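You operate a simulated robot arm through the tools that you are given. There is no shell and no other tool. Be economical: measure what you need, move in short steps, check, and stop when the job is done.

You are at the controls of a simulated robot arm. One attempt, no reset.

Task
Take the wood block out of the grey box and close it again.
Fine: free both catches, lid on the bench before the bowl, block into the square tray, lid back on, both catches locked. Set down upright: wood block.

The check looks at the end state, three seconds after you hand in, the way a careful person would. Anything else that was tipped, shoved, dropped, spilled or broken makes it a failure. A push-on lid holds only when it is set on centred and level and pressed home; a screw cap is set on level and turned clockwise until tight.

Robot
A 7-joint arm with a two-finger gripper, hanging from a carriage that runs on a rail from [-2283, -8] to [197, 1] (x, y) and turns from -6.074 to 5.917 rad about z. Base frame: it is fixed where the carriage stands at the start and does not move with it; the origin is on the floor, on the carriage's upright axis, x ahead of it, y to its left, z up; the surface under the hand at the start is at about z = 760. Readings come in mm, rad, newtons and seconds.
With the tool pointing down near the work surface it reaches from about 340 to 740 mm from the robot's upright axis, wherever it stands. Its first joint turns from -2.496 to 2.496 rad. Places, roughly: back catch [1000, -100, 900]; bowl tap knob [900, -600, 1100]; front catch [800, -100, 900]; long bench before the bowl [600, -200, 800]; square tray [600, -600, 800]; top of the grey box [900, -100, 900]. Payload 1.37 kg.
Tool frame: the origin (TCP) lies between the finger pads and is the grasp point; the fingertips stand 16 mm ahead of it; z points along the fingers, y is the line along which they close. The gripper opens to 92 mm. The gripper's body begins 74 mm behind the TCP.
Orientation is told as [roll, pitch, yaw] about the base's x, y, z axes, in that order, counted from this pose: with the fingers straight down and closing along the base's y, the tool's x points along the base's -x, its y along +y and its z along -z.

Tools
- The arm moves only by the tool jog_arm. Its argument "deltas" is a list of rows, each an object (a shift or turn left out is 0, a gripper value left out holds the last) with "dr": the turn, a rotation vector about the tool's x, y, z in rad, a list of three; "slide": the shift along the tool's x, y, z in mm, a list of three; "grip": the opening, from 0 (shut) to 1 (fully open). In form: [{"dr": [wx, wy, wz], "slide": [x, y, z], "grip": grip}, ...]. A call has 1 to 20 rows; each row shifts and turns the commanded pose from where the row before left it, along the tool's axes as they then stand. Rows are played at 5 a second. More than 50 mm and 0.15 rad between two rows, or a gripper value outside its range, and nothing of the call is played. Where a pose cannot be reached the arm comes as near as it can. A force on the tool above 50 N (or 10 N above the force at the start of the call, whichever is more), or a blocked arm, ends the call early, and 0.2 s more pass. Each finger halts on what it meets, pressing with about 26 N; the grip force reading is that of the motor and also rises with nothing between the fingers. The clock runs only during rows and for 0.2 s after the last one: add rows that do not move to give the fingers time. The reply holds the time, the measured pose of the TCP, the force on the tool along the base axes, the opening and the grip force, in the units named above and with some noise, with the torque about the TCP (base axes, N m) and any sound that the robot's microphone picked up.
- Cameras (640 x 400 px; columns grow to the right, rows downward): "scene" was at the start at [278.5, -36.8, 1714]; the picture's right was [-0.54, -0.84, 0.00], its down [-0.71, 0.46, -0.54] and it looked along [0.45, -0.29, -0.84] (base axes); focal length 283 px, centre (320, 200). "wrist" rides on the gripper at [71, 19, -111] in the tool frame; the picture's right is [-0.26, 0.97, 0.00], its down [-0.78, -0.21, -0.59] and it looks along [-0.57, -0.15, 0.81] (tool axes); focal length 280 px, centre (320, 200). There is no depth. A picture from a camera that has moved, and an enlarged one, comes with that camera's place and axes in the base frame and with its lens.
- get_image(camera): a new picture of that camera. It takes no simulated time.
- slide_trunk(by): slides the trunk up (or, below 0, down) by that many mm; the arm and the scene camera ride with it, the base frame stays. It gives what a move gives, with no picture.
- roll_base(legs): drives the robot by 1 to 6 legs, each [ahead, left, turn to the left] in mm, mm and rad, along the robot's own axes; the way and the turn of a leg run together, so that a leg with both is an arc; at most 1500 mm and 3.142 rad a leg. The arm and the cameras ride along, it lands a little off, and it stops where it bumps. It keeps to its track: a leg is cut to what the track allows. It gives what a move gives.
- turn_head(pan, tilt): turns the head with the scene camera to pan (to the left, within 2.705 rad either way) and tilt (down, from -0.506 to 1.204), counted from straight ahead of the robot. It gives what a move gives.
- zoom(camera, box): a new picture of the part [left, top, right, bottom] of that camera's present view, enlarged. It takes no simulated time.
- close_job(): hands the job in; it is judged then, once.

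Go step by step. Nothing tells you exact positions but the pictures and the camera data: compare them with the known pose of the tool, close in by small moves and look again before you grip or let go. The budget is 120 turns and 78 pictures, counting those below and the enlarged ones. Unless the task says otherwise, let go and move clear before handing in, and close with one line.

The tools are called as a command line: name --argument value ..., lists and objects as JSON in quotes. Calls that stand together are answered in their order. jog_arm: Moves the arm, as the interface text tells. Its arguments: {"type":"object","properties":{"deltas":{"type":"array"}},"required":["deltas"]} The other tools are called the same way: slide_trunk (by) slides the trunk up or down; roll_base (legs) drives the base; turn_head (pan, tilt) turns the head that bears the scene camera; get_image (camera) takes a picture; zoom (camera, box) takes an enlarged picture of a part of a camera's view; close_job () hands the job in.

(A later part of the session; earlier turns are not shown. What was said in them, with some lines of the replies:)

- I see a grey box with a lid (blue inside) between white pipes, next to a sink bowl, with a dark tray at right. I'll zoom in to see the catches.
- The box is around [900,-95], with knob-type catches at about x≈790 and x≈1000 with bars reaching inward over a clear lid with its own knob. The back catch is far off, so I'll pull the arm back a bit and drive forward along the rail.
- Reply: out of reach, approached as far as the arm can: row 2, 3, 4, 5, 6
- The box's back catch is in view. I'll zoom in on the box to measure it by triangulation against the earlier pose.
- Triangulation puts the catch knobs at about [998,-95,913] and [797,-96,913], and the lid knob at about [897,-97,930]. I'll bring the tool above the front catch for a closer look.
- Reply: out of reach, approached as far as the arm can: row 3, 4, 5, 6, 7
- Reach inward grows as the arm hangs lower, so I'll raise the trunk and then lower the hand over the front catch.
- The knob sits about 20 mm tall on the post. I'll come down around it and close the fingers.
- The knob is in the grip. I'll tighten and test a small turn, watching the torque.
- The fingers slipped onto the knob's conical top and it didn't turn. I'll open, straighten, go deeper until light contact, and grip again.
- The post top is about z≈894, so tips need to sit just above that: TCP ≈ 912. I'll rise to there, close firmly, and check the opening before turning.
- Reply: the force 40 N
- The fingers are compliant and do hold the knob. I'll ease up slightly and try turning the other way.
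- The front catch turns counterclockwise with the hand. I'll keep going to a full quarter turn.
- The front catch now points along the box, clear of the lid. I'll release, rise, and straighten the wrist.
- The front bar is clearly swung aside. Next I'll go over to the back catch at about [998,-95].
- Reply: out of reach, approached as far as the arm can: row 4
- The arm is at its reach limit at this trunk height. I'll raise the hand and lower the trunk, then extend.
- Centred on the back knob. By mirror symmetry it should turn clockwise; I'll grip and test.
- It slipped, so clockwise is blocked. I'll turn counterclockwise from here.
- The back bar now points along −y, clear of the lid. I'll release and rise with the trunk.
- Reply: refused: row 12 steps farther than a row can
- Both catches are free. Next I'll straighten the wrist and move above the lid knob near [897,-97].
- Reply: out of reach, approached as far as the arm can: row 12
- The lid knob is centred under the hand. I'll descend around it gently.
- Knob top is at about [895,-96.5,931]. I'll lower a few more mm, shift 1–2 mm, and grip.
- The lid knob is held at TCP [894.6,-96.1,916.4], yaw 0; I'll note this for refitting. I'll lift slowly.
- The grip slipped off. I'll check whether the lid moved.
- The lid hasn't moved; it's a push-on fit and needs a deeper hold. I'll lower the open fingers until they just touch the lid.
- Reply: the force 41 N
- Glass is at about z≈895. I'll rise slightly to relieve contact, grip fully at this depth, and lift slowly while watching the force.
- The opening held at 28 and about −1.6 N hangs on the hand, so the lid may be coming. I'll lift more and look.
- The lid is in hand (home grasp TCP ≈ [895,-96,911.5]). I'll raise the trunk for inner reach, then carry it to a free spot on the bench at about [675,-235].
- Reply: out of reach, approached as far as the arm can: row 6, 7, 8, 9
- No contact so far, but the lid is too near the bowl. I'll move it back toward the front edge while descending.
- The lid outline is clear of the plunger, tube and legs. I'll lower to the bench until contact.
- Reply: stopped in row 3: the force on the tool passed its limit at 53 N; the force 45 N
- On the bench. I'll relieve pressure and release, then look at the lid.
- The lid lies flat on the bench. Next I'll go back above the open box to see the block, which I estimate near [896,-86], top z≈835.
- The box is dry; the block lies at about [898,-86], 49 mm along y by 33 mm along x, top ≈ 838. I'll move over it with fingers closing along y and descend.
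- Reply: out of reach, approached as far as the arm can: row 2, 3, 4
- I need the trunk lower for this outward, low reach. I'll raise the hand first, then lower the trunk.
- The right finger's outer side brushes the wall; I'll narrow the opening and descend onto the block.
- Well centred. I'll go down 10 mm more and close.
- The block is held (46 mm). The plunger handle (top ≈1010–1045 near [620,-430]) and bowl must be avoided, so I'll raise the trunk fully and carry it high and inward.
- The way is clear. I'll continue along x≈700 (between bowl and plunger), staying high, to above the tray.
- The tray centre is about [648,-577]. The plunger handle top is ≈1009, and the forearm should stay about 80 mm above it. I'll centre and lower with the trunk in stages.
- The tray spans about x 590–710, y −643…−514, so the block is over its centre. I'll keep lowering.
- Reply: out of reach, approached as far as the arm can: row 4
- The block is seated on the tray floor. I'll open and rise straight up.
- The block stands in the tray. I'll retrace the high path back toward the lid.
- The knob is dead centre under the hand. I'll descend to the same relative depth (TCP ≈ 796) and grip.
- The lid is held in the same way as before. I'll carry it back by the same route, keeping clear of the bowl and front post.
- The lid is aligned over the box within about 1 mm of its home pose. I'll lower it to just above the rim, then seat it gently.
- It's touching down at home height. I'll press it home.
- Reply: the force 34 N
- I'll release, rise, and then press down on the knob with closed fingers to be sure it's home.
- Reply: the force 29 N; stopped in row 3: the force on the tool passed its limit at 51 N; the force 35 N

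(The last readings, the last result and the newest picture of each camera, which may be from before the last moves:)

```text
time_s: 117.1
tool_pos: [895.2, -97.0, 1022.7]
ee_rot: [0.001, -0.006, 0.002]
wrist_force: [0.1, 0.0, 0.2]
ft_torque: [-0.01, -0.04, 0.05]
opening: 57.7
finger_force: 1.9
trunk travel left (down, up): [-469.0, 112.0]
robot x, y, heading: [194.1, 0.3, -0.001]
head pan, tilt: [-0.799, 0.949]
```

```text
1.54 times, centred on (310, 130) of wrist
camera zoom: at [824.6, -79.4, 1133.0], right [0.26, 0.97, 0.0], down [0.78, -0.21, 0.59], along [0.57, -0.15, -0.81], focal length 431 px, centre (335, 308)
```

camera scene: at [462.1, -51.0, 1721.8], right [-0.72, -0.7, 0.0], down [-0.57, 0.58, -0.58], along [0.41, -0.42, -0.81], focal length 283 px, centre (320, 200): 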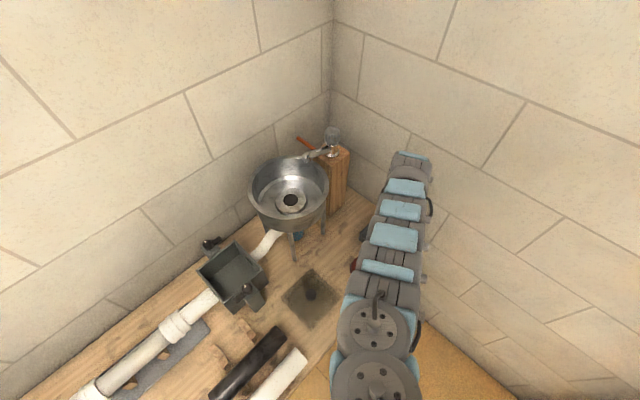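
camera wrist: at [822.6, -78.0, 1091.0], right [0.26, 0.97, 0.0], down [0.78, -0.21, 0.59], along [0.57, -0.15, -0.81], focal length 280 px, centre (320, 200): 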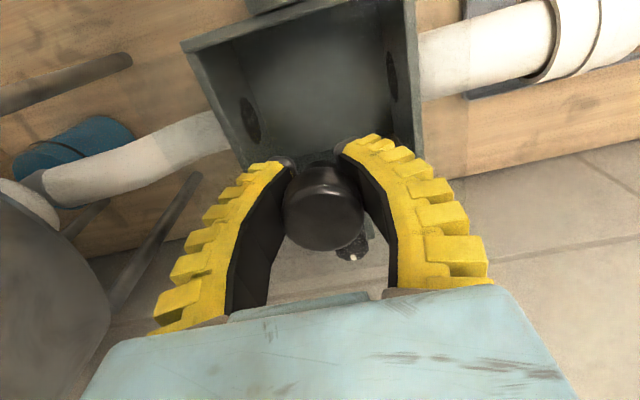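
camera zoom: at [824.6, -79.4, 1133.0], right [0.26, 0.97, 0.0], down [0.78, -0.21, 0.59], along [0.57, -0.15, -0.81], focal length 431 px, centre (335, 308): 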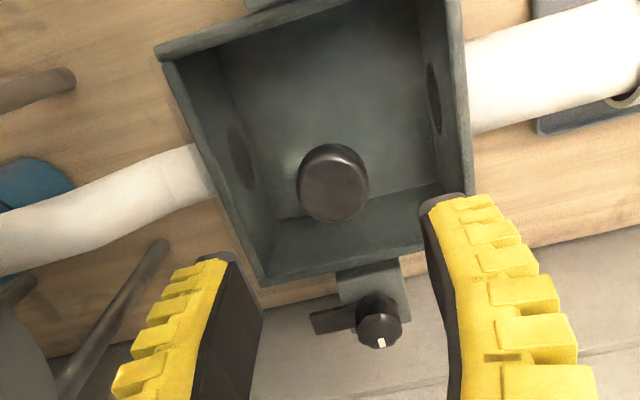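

I'll take the same view as before opening (TCP ≈ [894.6,-96.5,954]) to verify the lid sits in the same place.

jog_arm --deltas '[{"slide": [0.5, 0.5, 30], "grip": 0.72}, {"slide": [0, 0, 38]}, {"slide": [0, 0, 0]}]'

zoom --camera "wrist" --box '[200, 60, 440, 270]'

```text
time_s: 117.9
tool_pos: [899.2, -96.7, 956.6]
ee_rot: [0.003, -0.003, 0.001]
wrist_force: [0.7, 0.3, 0.1]
ft_torque: [0.0, -0.01, 0.01]
opening: 68.6
finger_force: 1.4
trunk travel left (down, up): [-469.0, 112.0]
robot x, y, heading: [192.8, 0.2, 0.004]
head pan, tilt: [-0.799, 0.949]
```

```text
1.90 times, centred on (320, 165) of wrist
camera zoom: at [828.4, -77.1, 1067.1], right [0.26, 0.97, 0.0], down [0.78, -0.21, 0.59], along [0.57, -0.15, -0.81], focal length 534 px, centre (320, 267)
```

zoom: 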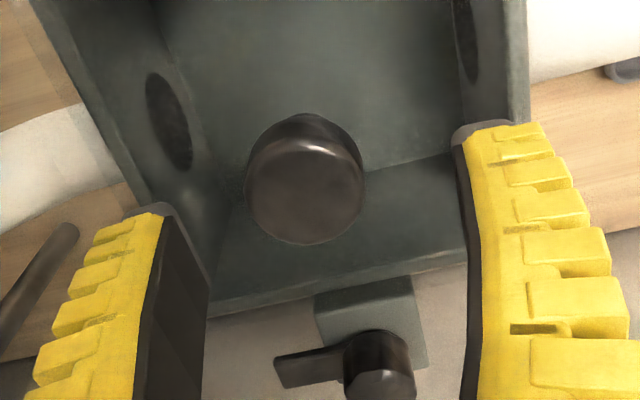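

The lid shifted about +2 mm in x and −3 mm in y from its original place under pressing. I'll regrip and recentre it.

jog_arm --deltas '[{"slide": [1.5, -2.5, 15]}, {"slide": [0, 0, 15]}, {"slide": [0, 0, 10]}, {"slide": [0, 0, 4]}, {"slide": [0, 0, 0]}, {"grip": 0.3}, {"grip": 0.1}, {"grip": 0.0}, {"grip": 0.0}]'

jog_arm --deltas '[{"slide": [0, 0, -3]}, {"slide": [0, 0, -7]}, {"slide": [0, 0, 0]}]'

zoom --camera "wrist" --box '[140, 0, 460, 260]'

```text
time_s: 119.9
tool_pos: [896.9, -99.7, 911.2]
ee_rot: [0.003, -0.005, 0.003]
wrist_force: [4.6, -0.8, 8.9]
ft_torque: [-0.11, 0.6, 0.07]
opening: 26.5
finger_force: 26.0
trunk travel left (down, up): [-469.0, 112.0]
robot x, y, heading: [186.8, 1.2, 0.001]
head pan, tilt: [-0.799, 0.949]
```

```text
time_s: 120.7
tool_pos: [896.0, -99.0, 920.8]
ee_rot: [0.0, -0.004, 0.002]
wrist_force: [0.5, -0.2, -1.0]
ft_torque: [0.0, -0.01, 0.02]
opening: 27.0
finger_force: 26.0
trunk travel left (down, up): [-469.0, 112.0]
robot x, y, heading: [191.4, -1.8, -0.005]
head pan, tilt: [-0.799, 0.949]
```

```text
1.54 times, centred on (300, 130) of wrist
camera zoom: at [824.2, -80.7, 1031.1], right [0.26, 0.97, 0.0], down [0.78, -0.21, 0.59], along [0.57, -0.15, -0.81], focal length 431 px, centre (351, 308)
```

zoom: 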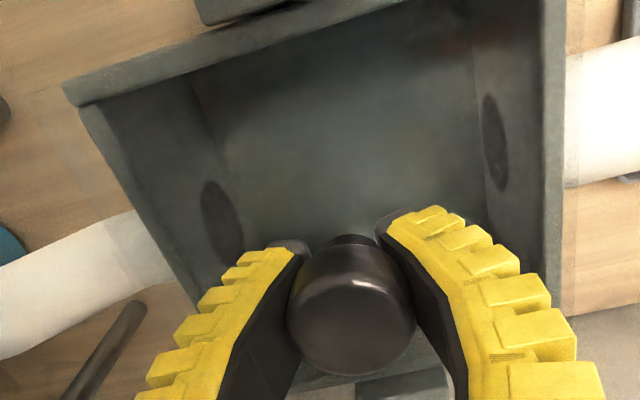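

jog_arm --deltas '[{"slide": [-0.8, 2.8, 0]}, {"slide": [0, 0, 4]}, {"slide": [0, 0, 3]}, {"slide": [0, 0, 2]}, {"slide": [0.5, 0, 2]}, {"slide": [0, 0, 2]}, {"slide": [0, 0, 0]}]'

jog_arm --deltas '[{"slide": [0.5, 0, 1.5]}, {"slide": [0, 0, 1]}, {"slide": [0, 0, 0]}]'

```text
time_s: 122.3
tool_pos: [898.8, -98.1, 909.8]
ee_rot: [0.001, -0.007, 0.001]
wrist_force: [-7.6, 1.8, 27.5]
ft_torque: [-0.06, 0.24, 0.03]
opening: 27.2
finger_force: 26.1
trunk travel left (down, up): [-469.0, 112.0]
robot x, y, heading: [192.8, -1.2, -0.006]
head pan, tilt: [-0.799, 0.949]
```

```text
time_s: 123.1
tool_pos: [899.5, -97.2, 907.0]
ee_rot: [0.002, -0.007, 0.001]
wrist_force: [-11.1, 2.6, 38.7]
ft_torque: [0.01, 0.0, 0.0]
opening: 27.3
finger_force: 25.8
trunk travel left (down, up): [-469.0, 112.0]
robot x, y, heading: [190.2, 5.4, -0.005]
head pan, tilt: [-0.799, 0.949]
```

jog_arm --deltas '[{"slide": [0, 0, -4]}, {"slide": [0, 0, -1]}, {"slide": [0, 0, 0]}]'

zoom --camera "wrist" --box '[140, 0, 460, 260]'

```text
time_s: 123.9
tool_pos: [896.1, -96.2, 908.9]
ee_rot: [0.003, -0.001, 0.002]
wrist_force: [1.0, 0.4, 1.3]
ft_torque: [-0.06, -0.34, -0.02]
opening: 27.1
finger_force: 26.1
trunk travel left (down, up): [-469.0, 112.0]
robot x, y, heading: [188.9, -1.3, -0.004]
head pan, tilt: [-0.799, 0.949]
```

```text
1.54 times, centred on (300, 130) of wrist
camera zoom: at [825.2, -78.4, 1019.8], right [0.26, 0.97, 0.0], down [0.78, -0.21, 0.59], along [0.57, -0.15, -0.81], focal length 431 px, centre (351, 308)
```

zoom: 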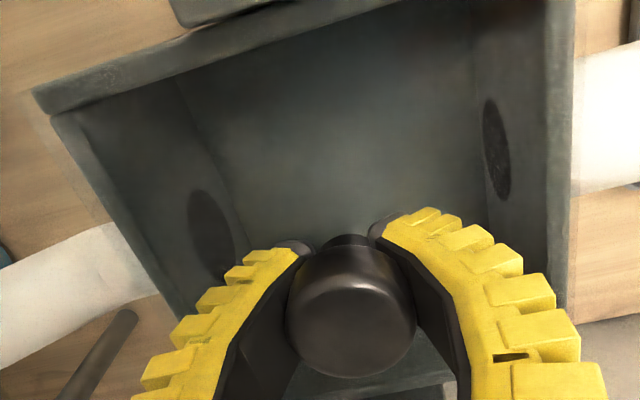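

Position matches home. I'll release and verify with the comparison view.

jog_arm --deltas '[{"grip": 0.3}, {"grip": 0.5}, {"grip": 0.72}, {"slide": [1, 0, -15]}, {"slide": [0, 0, -15]}, {"slide": [0, 0, -15]}, {"slide": [0, 0, 0]}]'

zoom --camera "wrist" --box '[200, 60, 440, 270]'

```text
time_s: 125.5
tool_pos: [893.5, -94.9, 953.4]
ee_rot: [0.0, -0.003, 0.001]
wrist_force: [-0.2, -0.2, -0.4]
ft_torque: [0.05, 0.0, 0.0]
opening: 68.8
finger_force: 1.5
trunk travel left (down, up): [-469.0, 112.0]
robot x, y, heading: [192.5, 0.4, 0.002]
head pan, tilt: [-0.799, 0.949]
```

```text
1.90 times, centred on (320, 165) of wrist
camera zoom: at [821.7, -76.9, 1065.2], right [0.26, 0.97, 0.0], down [0.78, -0.21, 0.59], along [0.57, -0.15, -0.81], focal length 534 px, centre (320, 267)
```

zoom: 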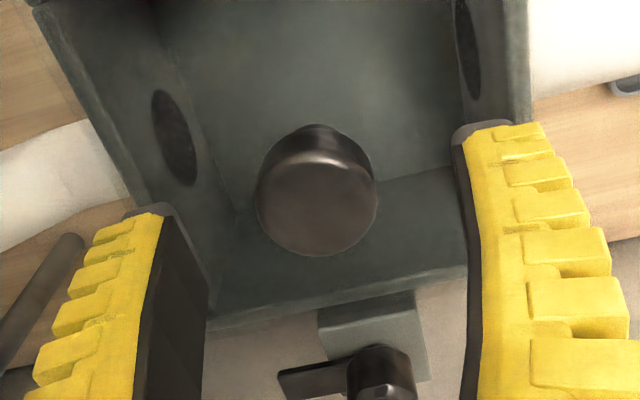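

The lid is back in place within about a millimetre. Next is the back catch: I'll rise, go over it, and pre-turn the wrist to +1.57 rad.

jog_arm --deltas '[{"slide": [0, 0, -45]}, {"slide": [0, 0, -45]}, {"slide": [-20, 0, -40]}, {"slide": [-25, 0, -40]}, {"slide": [-30, -1, -38]}, {"slide": [-30.5, 0, 0]}, {"dr": [0, 0, -0.14], "grip": 0.5}, {"dr": [0, 0, -0.14]}, {"dr": [0, 0, -0.14]}, {"dr": [0, 0, -0.14]}, {"dr": [0, 0, -0.14]}, {"dr": [0, 0, -0.14]}, {"dr": [0, 0, -0.14]}, {"dr": [0, 0, -0.14]}, {"dr": [0, 0, -0.14]}, {"dr": [0, 0, -0.14]}, {"dr": [0, 0, -0.14]}, {"dr": [0, 0, 0]}]'

slide_trunk --by -190

get_image --camera "wrist"

```text
time_s: 129.3
tool_pos: [997.9, -97.1, 1163.6]
ee_rot: [-0.003, -0.002, 1.542]
wrist_force: [-0.2, 0.2, -0.3]
ft_torque: [-0.04, 0.01, 0.02]
opening: 49.1
finger_force: 1.9
trunk travel left (down, up): [-469.0, 112.0]
robot x, y, heading: [186.4, -0.8, 0.003]
head pan, tilt: [-0.799, 0.949]
```

```text
time_s: 131.4
tool_pos: [998.8, -97.8, 973.9]
ee_rot: [-0.006, -0.001, 1.54]
wrist_force: [0.0, 0.1, 0.2]
ft_torque: [0.0, 0.01, -0.01]
opening: 49.3
finger_force: 2.3
trunk travel left (down, up): [-279.0, 302.0]
robot x, y, heading: [194.4, 1.2, -0.001]
head pan, tilt: [-0.799, 0.949]
```

```text
11 pictures are left
camera wrist: at [977.0, -169.0, 1085.2], right [-0.96, 0.29, 0.0], down [0.23, 0.77, 0.59], along [0.17, 0.57, -0.81], focal length 280 px, centre (320, 200)
```

wrist: 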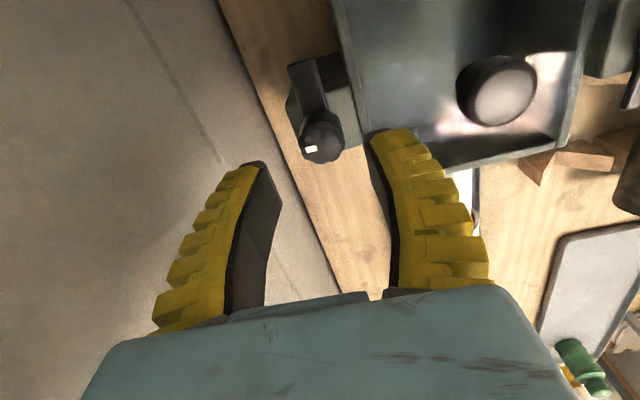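

jog_arm --deltas '[{"slide": [-2, 0, 0], "grip": 0.47}, {"slide": [0, 0, 0]}]'

slide_trunk --by -59

jog_arm --deltas '[{"grip": 0.3}, {"grip": 0.2}, {"grip": 0.15}, {"grip": 0.15}, {"dr": [0, 0, 0.12]}, {"dr": [0, 0, 0.12]}, {"dr": [0, 0, 0.12]}, {"dr": [0, 0, 0.12]}, {"dr": [0, 0, 0.12]}, {"dr": [0, 0, 0.12]}, {"dr": [0, 0, 0.12]}, {"dr": [0, 0, 0.12]}, {"dr": [0, 0, 0.12]}, {"dr": [0, 0, 0.12]}, {"dr": [0, 0, 0.12]}, {"dr": [0, 0, 0.12]}, {"dr": [0, 0, 0.12]}, {"dr": [0, 0, 0.1]}, {"dr": [0, 0, 0]}]'

get_image --camera "wrist"

```text
time_s: 132.0
tool_pos: [998.7, -96.3, 973.9]
ee_rot: [-0.003, -0.002, 1.54]
wrist_force: [-0.5, 0.4, -0.2]
ft_torque: [0.0, -0.02, 0.03]
opening: 46.6
finger_force: 2.4
trunk travel left (down, up): [-279.0, 302.0]
robot x, y, heading: [191.2, 1.1, 0.003]
head pan, tilt: [-0.799, 0.949]
```

```text
time_s: 132.9
tool_pos: [999.5, -96.4, 916.6]
ee_rot: [-0.005, -0.002, 1.541]
wrist_force: [-0.3, -0.3, 0.3]
ft_torque: [-0.01, 0.0, 0.01]
opening: 46.3
finger_force: 2.7
trunk travel left (down, up): [-220.0, 361.0]
robot x, y, heading: [190.1, 5.5, 0.003]
head pan, tilt: [-0.799, 0.949]
```

```text
time_s: 136.9
tool_pos: [999.0, -97.0, 915.0]
ee_rot: [0.003, -0.004, -0.119]
wrist_force: [-5.3, 0.1, 9.4]
ft_torque: [-0.03, 0.18, 0.07]
opening: 22.8
finger_force: 28.1
trunk travel left (down, up): [-220.0, 361.0]
robot x, y, heading: [188.5, 5.3, -0.001]
head pan, tilt: [-0.799, 0.949]
```

```text
10 pictures are left
camera wrist: at [930.3, -69.7, 1025.8], right [0.38, 0.93, 0.0], down [0.75, -0.31, 0.59], along [0.55, -0.22, -0.81], focal length 280 px, centre (320, 200)
```

wrist: 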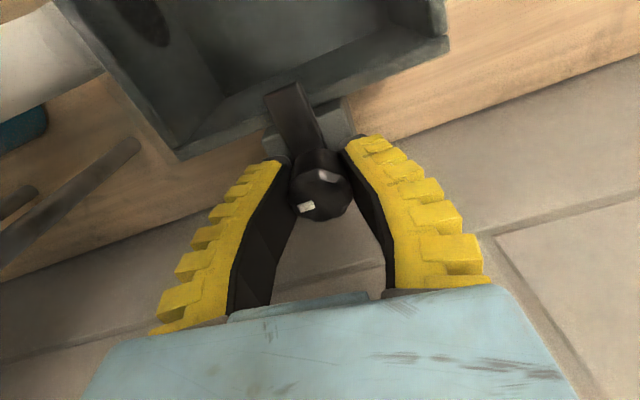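

The back bar points inward over the lid again. I'll release, rise, and move to the front catch.

jog_arm --deltas '[{"grip": 0.45}, {"grip": 0.5}, {"grip": 0.5}]'

slide_trunk --by 200

jog_arm --deltas '[{"dr": [0, 0, -0.12]}, {"slide": [30, 0, 0]}, {"slide": [40, 0, 20]}, {"slide": [40, 0, 20]}, {"slide": [30, 0, 30]}, {"slide": [30, 0, 30]}, {"slide": [20, 0, 20]}, {"slide": [10, 0, 10]}, {"slide": [0, 0, 0]}]'

get_image --camera "wrist"

```text
time_s: 137.8
tool_pos: [998.3, -96.4, 913.2]
ee_rot: [0.004, -0.003, -0.119]
wrist_force: [0.5, 0.0, -0.2]
ft_torque: [-0.01, 0.01, 0.0]
opening: 49.1
finger_force: 2.6
trunk travel left (down, up): [-220.0, 361.0]
robot x, y, heading: [190.0, 2.0, -0.003]
head pan, tilt: [-0.799, 0.949]
```

```text
time_s: 139.9
tool_pos: [999.1, -97.4, 1115.2]
ee_rot: [0.002, -0.003, -0.12]
wrist_force: [-1.6, 0.2, 0.2]
ft_torque: [0.02, -0.02, 0.01]
opening: 49.2
finger_force: 2.1
trunk travel left (down, up): [-420.0, 161.0]
robot x, y, heading: [195.3, -1.5, -0.005]
head pan, tilt: [-0.799, 0.949]
```

```text
time_s: 141.9
tool_pos: [798.3, -97.9, 985.4]
ee_rot: [0.003, -0.006, 0.001]
wrist_force: [-0.1, -0.6, -1.0]
ft_torque: [0.0, 0.01, 0.02]
opening: 49.0
finger_force: 2.3
trunk travel left (down, up): [-420.0, 161.0]
robot x, y, heading: [192.1, -0.4, 0.004]
head pan, tilt: [-0.799, 0.949]
```

```text
9 pictures are left
camera wrist: at [727.5, -78.7, 1096.3], right [0.26, 0.97, 0.0], down [0.78, -0.21, 0.59], along [0.57, -0.15, -0.81], focal length 280 px, centre (320, 200)
```

wrist: 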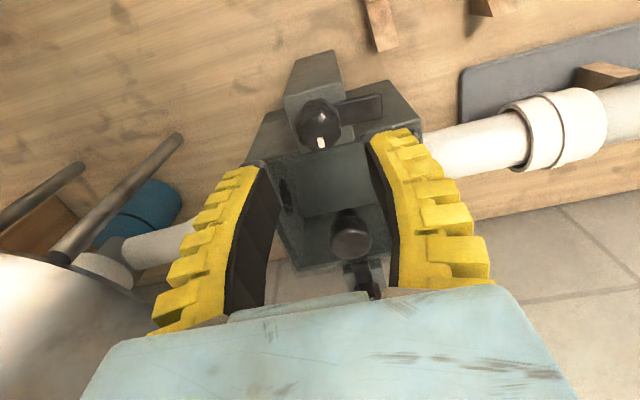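

The front bar still points aside. I'll raise the trunk a bit for reach, pre-turn the wrist, and lower onto the knob.

slide_trunk --by 75

jog_arm --deltas '[{"slide": [1, 1, 25]}, {"slide": [0, 0, 25]}, {"slide": [0, 0, 25]}, {"slide": [0, 0, 20]}, {"dr": [0, 0, -0.14], "grip": 0.47}, {"dr": [0, 0, -0.14]}, {"dr": [0, 0, -0.14]}, {"dr": [0, 0, -0.14]}, {"dr": [0, 0, -0.14]}, {"dr": [0, 0, -0.14]}, {"dr": [0, 0, -0.14]}, {"dr": [0, 0, -0.14]}, {"dr": [0, 0, -0.14]}, {"dr": [0, 0, -0.14]}, {"dr": [0, 0, -0.14]}, {"dr": [0, 0, 0]}]'

get_image --camera "wrist"

```text
time_s: 143.0
tool_pos: [798.6, -96.6, 1060.8]
ee_rot: [0.002, -0.005, 0.0]
wrist_force: [0.2, -0.5, 0.3]
ft_torque: [0.01, 0.02, 0.0]
opening: 48.8
finger_force: 1.5
trunk travel left (down, up): [-495.0, 86.0]
robot x, y, heading: [191.7, -2.8, -0.003]
head pan, tilt: [-0.799, 0.949]
```

```text
time_s: 146.4
tool_pos: [798.7, -95.2, 964.1]
ee_rot: [-0.005, -0.001, 1.541]
wrist_force: [0.4, -0.7, 0.0]
ft_torque: [0.0, -0.02, -0.01]
opening: 46.4
finger_force: 2.4
trunk travel left (down, up): [-495.0, 86.0]
robot x, y, heading: [192.8, 3.3, -0.001]
head pan, tilt: [-0.799, 0.949]
```

```text
8 pictures are left
camera wrist: at [776.6, -167.2, 1075.7], right [-0.96, 0.29, 0.0], down [0.23, 0.77, 0.59], along [0.17, 0.57, -0.81], focal length 280 px, centre (320, 200)
```

wrist: 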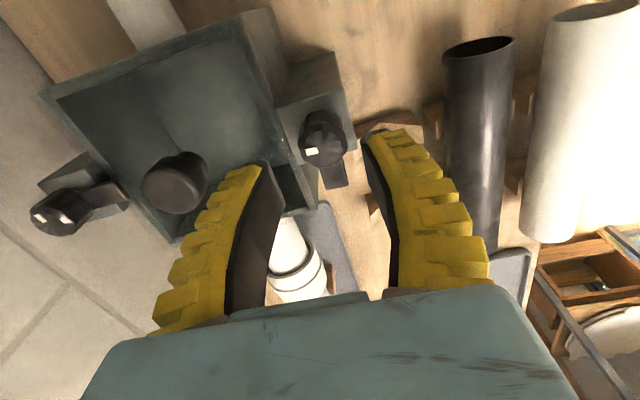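

The back catch is over the lid. I'll descend on the front knob, grip, and turn it clockwise to lock.

jog_arm --deltas '[{"slide": [0, 1.5, 20]}, {"slide": [0, 0, 20]}, {"slide": [0, 0, 8]}, {"slide": [0, 0, 0]}, {"grip": 0.3}, {"grip": 0.2}, {"grip": 0.15}, {"grip": 0.15}]'

jog_arm --deltas '[{"dr": [0, 0, 0.12]}, {"dr": [0, 0, 0.12]}, {"dr": [0, 0, 0.12]}, {"dr": [0, 0, 0.12]}, {"dr": [0, 0, 0.12]}, {"dr": [0, 0, 0.12]}, {"dr": [0, 0, 0.12]}, {"dr": [0, 0, 0.12]}, {"dr": [0, 0, 0.12]}, {"dr": [0, 0, 0.12]}, {"dr": [0, 0, 0.12]}, {"dr": [0, 0, 0.12]}, {"dr": [0, 0, 0.12]}, {"dr": [0, 0, 0.1]}, {"dr": [0, 0, 0]}]'

get_image --camera "wrist"

```text
time_s: 148.2
tool_pos: [795.9, -96.6, 917.3]
ee_rot: [-0.002, 0.001, 1.54]
wrist_force: [-5.7, -4.2, 7.2]
ft_torque: [-0.12, 0.07, -0.05]
opening: 22.6
finger_force: 27.8
trunk travel left (down, up): [-495.0, 86.0]
robot x, y, heading: [192.2, -2.8, -0.003]
head pan, tilt: [-0.799, 0.949]
```

```text
time_s: 151.4
tool_pos: [796.6, -97.3, 917.9]
ee_rot: [0.0, -0.003, -0.122]
wrist_force: [-3.1, -6.6, 0.4]
ft_torque: [-0.04, 0.16, 0.08]
opening: 21.1
finger_force: 28.2
trunk travel left (down, up): [-495.0, 86.0]
robot x, y, heading: [190.2, 1.6, -0.005]
head pan, tilt: [-0.799, 0.949]
```

```text
7 pictures are left
camera wrist: at [728.4, -70.0, 1028.1], right [0.38, 0.93, 0.0], down [0.75, -0.31, 0.59], along [0.55, -0.22, -0.81], focal length 280 px, centre (320, 200)
```

wrist: 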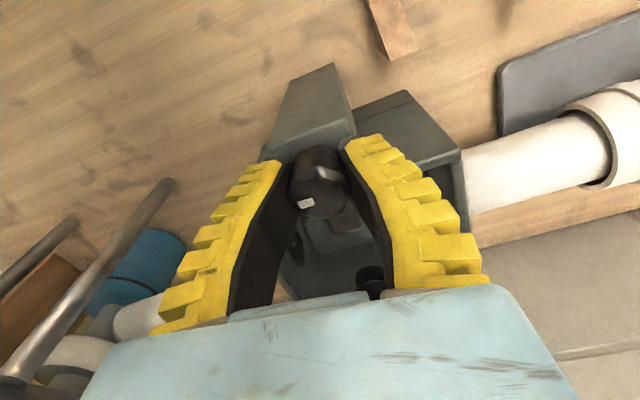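

The front bar appears turned inward. I'll release, rise clear and check both catches from above.

jog_arm --deltas '[{"grip": 0.45}, {"grip": 0.5}, {"grip": 0.5}, {"slide": [0, 0, -20]}, {"slide": [0, 0, -45]}, {"dr": [0, 0, -0.12]}, {"slide": [0, 0, 0]}]'

zoom --camera "wrist" --box '[220, 20, 460, 310]'

```text
time_s: 153.0
tool_pos: [797.9, -93.5, 982.3]
ee_rot: [0.003, -0.003, 0.0]
wrist_force: [0.8, 1.0, 0.6]
ft_torque: [0.0, 0.0, 0.02]
opening: 49.1
finger_force: 2.2
trunk travel left (down, up): [-495.0, 86.0]
robot x, y, heading: [193.5, -2.1, -0.003]
head pan, tilt: [-0.799, 0.949]
```

```text
1.38 times, centred on (340, 165) of wrist
camera zoom: at [726.7, -76.4, 1093.0], right [0.26, 0.96, 0.0], down [0.78, -0.21, 0.59], along [0.57, -0.15, -0.81], focal length 387 px, centre (292, 248)
```

zoom: 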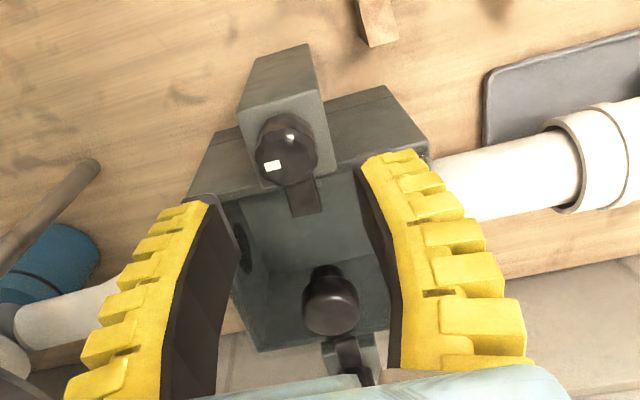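

Both catches now lie over the lid. I'll move the arm up and aside and take a final scene look.

slide_trunk --by 84

jog_arm --deltas '[{"slide": [0, 0, -45]}, {"slide": [-20, 45, 0]}, {"slide": [0, 50, 0]}, {"slide": [0, 50, 0]}, {"slide": [0, 50, 0]}, {"slide": [0, 0, 0]}]'

get_image --camera "scene"

zoom --camera "scene" --box '[200, 160, 420, 340]'

```text
time_s: 154.2
tool_pos: [797.4, -94.8, 1066.1]
ee_rot: [0.001, -0.003, 0.001]
wrist_force: [0.2, 0.2, -0.2]
ft_torque: [0.02, -0.04, -0.03]
opening: 49.2
finger_force: 2.3
trunk travel left (down, up): [-579.0, 2.0]
robot x, y, heading: [190.0, -0.1, -0.003]
head pan, tilt: [-0.799, 0.949]
```

```text
time_s: 155.6
tool_pos: [815.8, 97.6, 1113.6]
ee_rot: [0.001, -0.007, -0.002]
wrist_force: [-0.5, 0.8, 0.2]
ft_torque: [-0.01, 0.01, -0.02]
opening: 49.2
finger_force: 2.0
trunk travel left (down, up): [-579.0, 2.0]
robot x, y, heading: [191.0, 3.9, -0.002]
head pan, tilt: [-0.799, 0.949]
```

```text
5 pictures are left
camera scene: at [462.0, -51.0, 1921.8], right [-0.72, -0.7, 0.0], down [-0.57, 0.58, -0.58], along [0.41, -0.42, -0.81], focal length 283 px, centre (320, 200)
```

scene: 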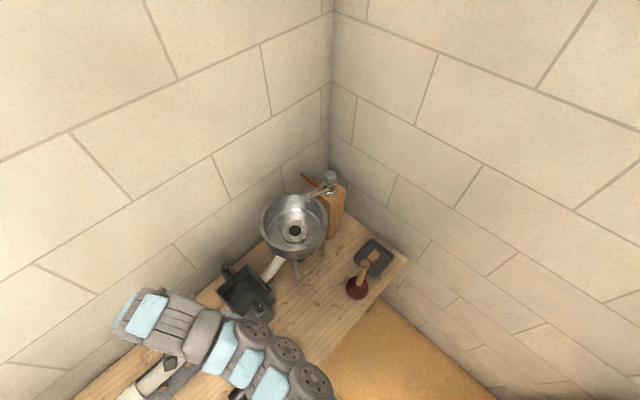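

```text
2.22 times, centred on (310, 250) of scene
camera zoom: at [462.0, -51.0, 1921.8], right [-0.72, -0.7, 0.0], down [-0.57, 0.58, -0.58], along [0.41, -0.42, -0.81], focal length 629 px, centre (342, 89)
```

zoom: 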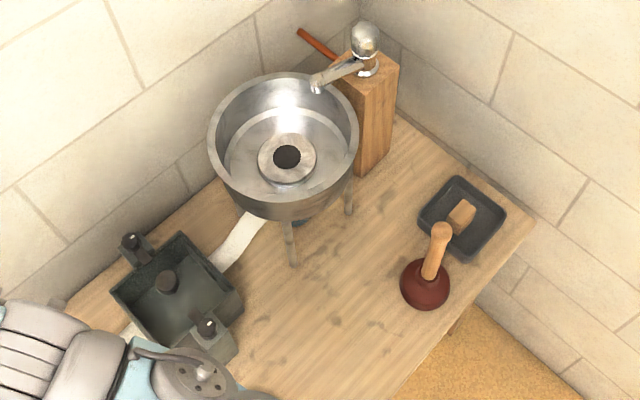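

The block is in the square tray, the lid is seated with both catches over it, and nothing else looks disturbed. The arm is clear, so I'll hand in.

close_job

```text
The job is handed in.
```

The wood block is upright in the square tray. The grey box is closed again, with its lid back on and both catches locked. The final pictures show nothing else disturbed.
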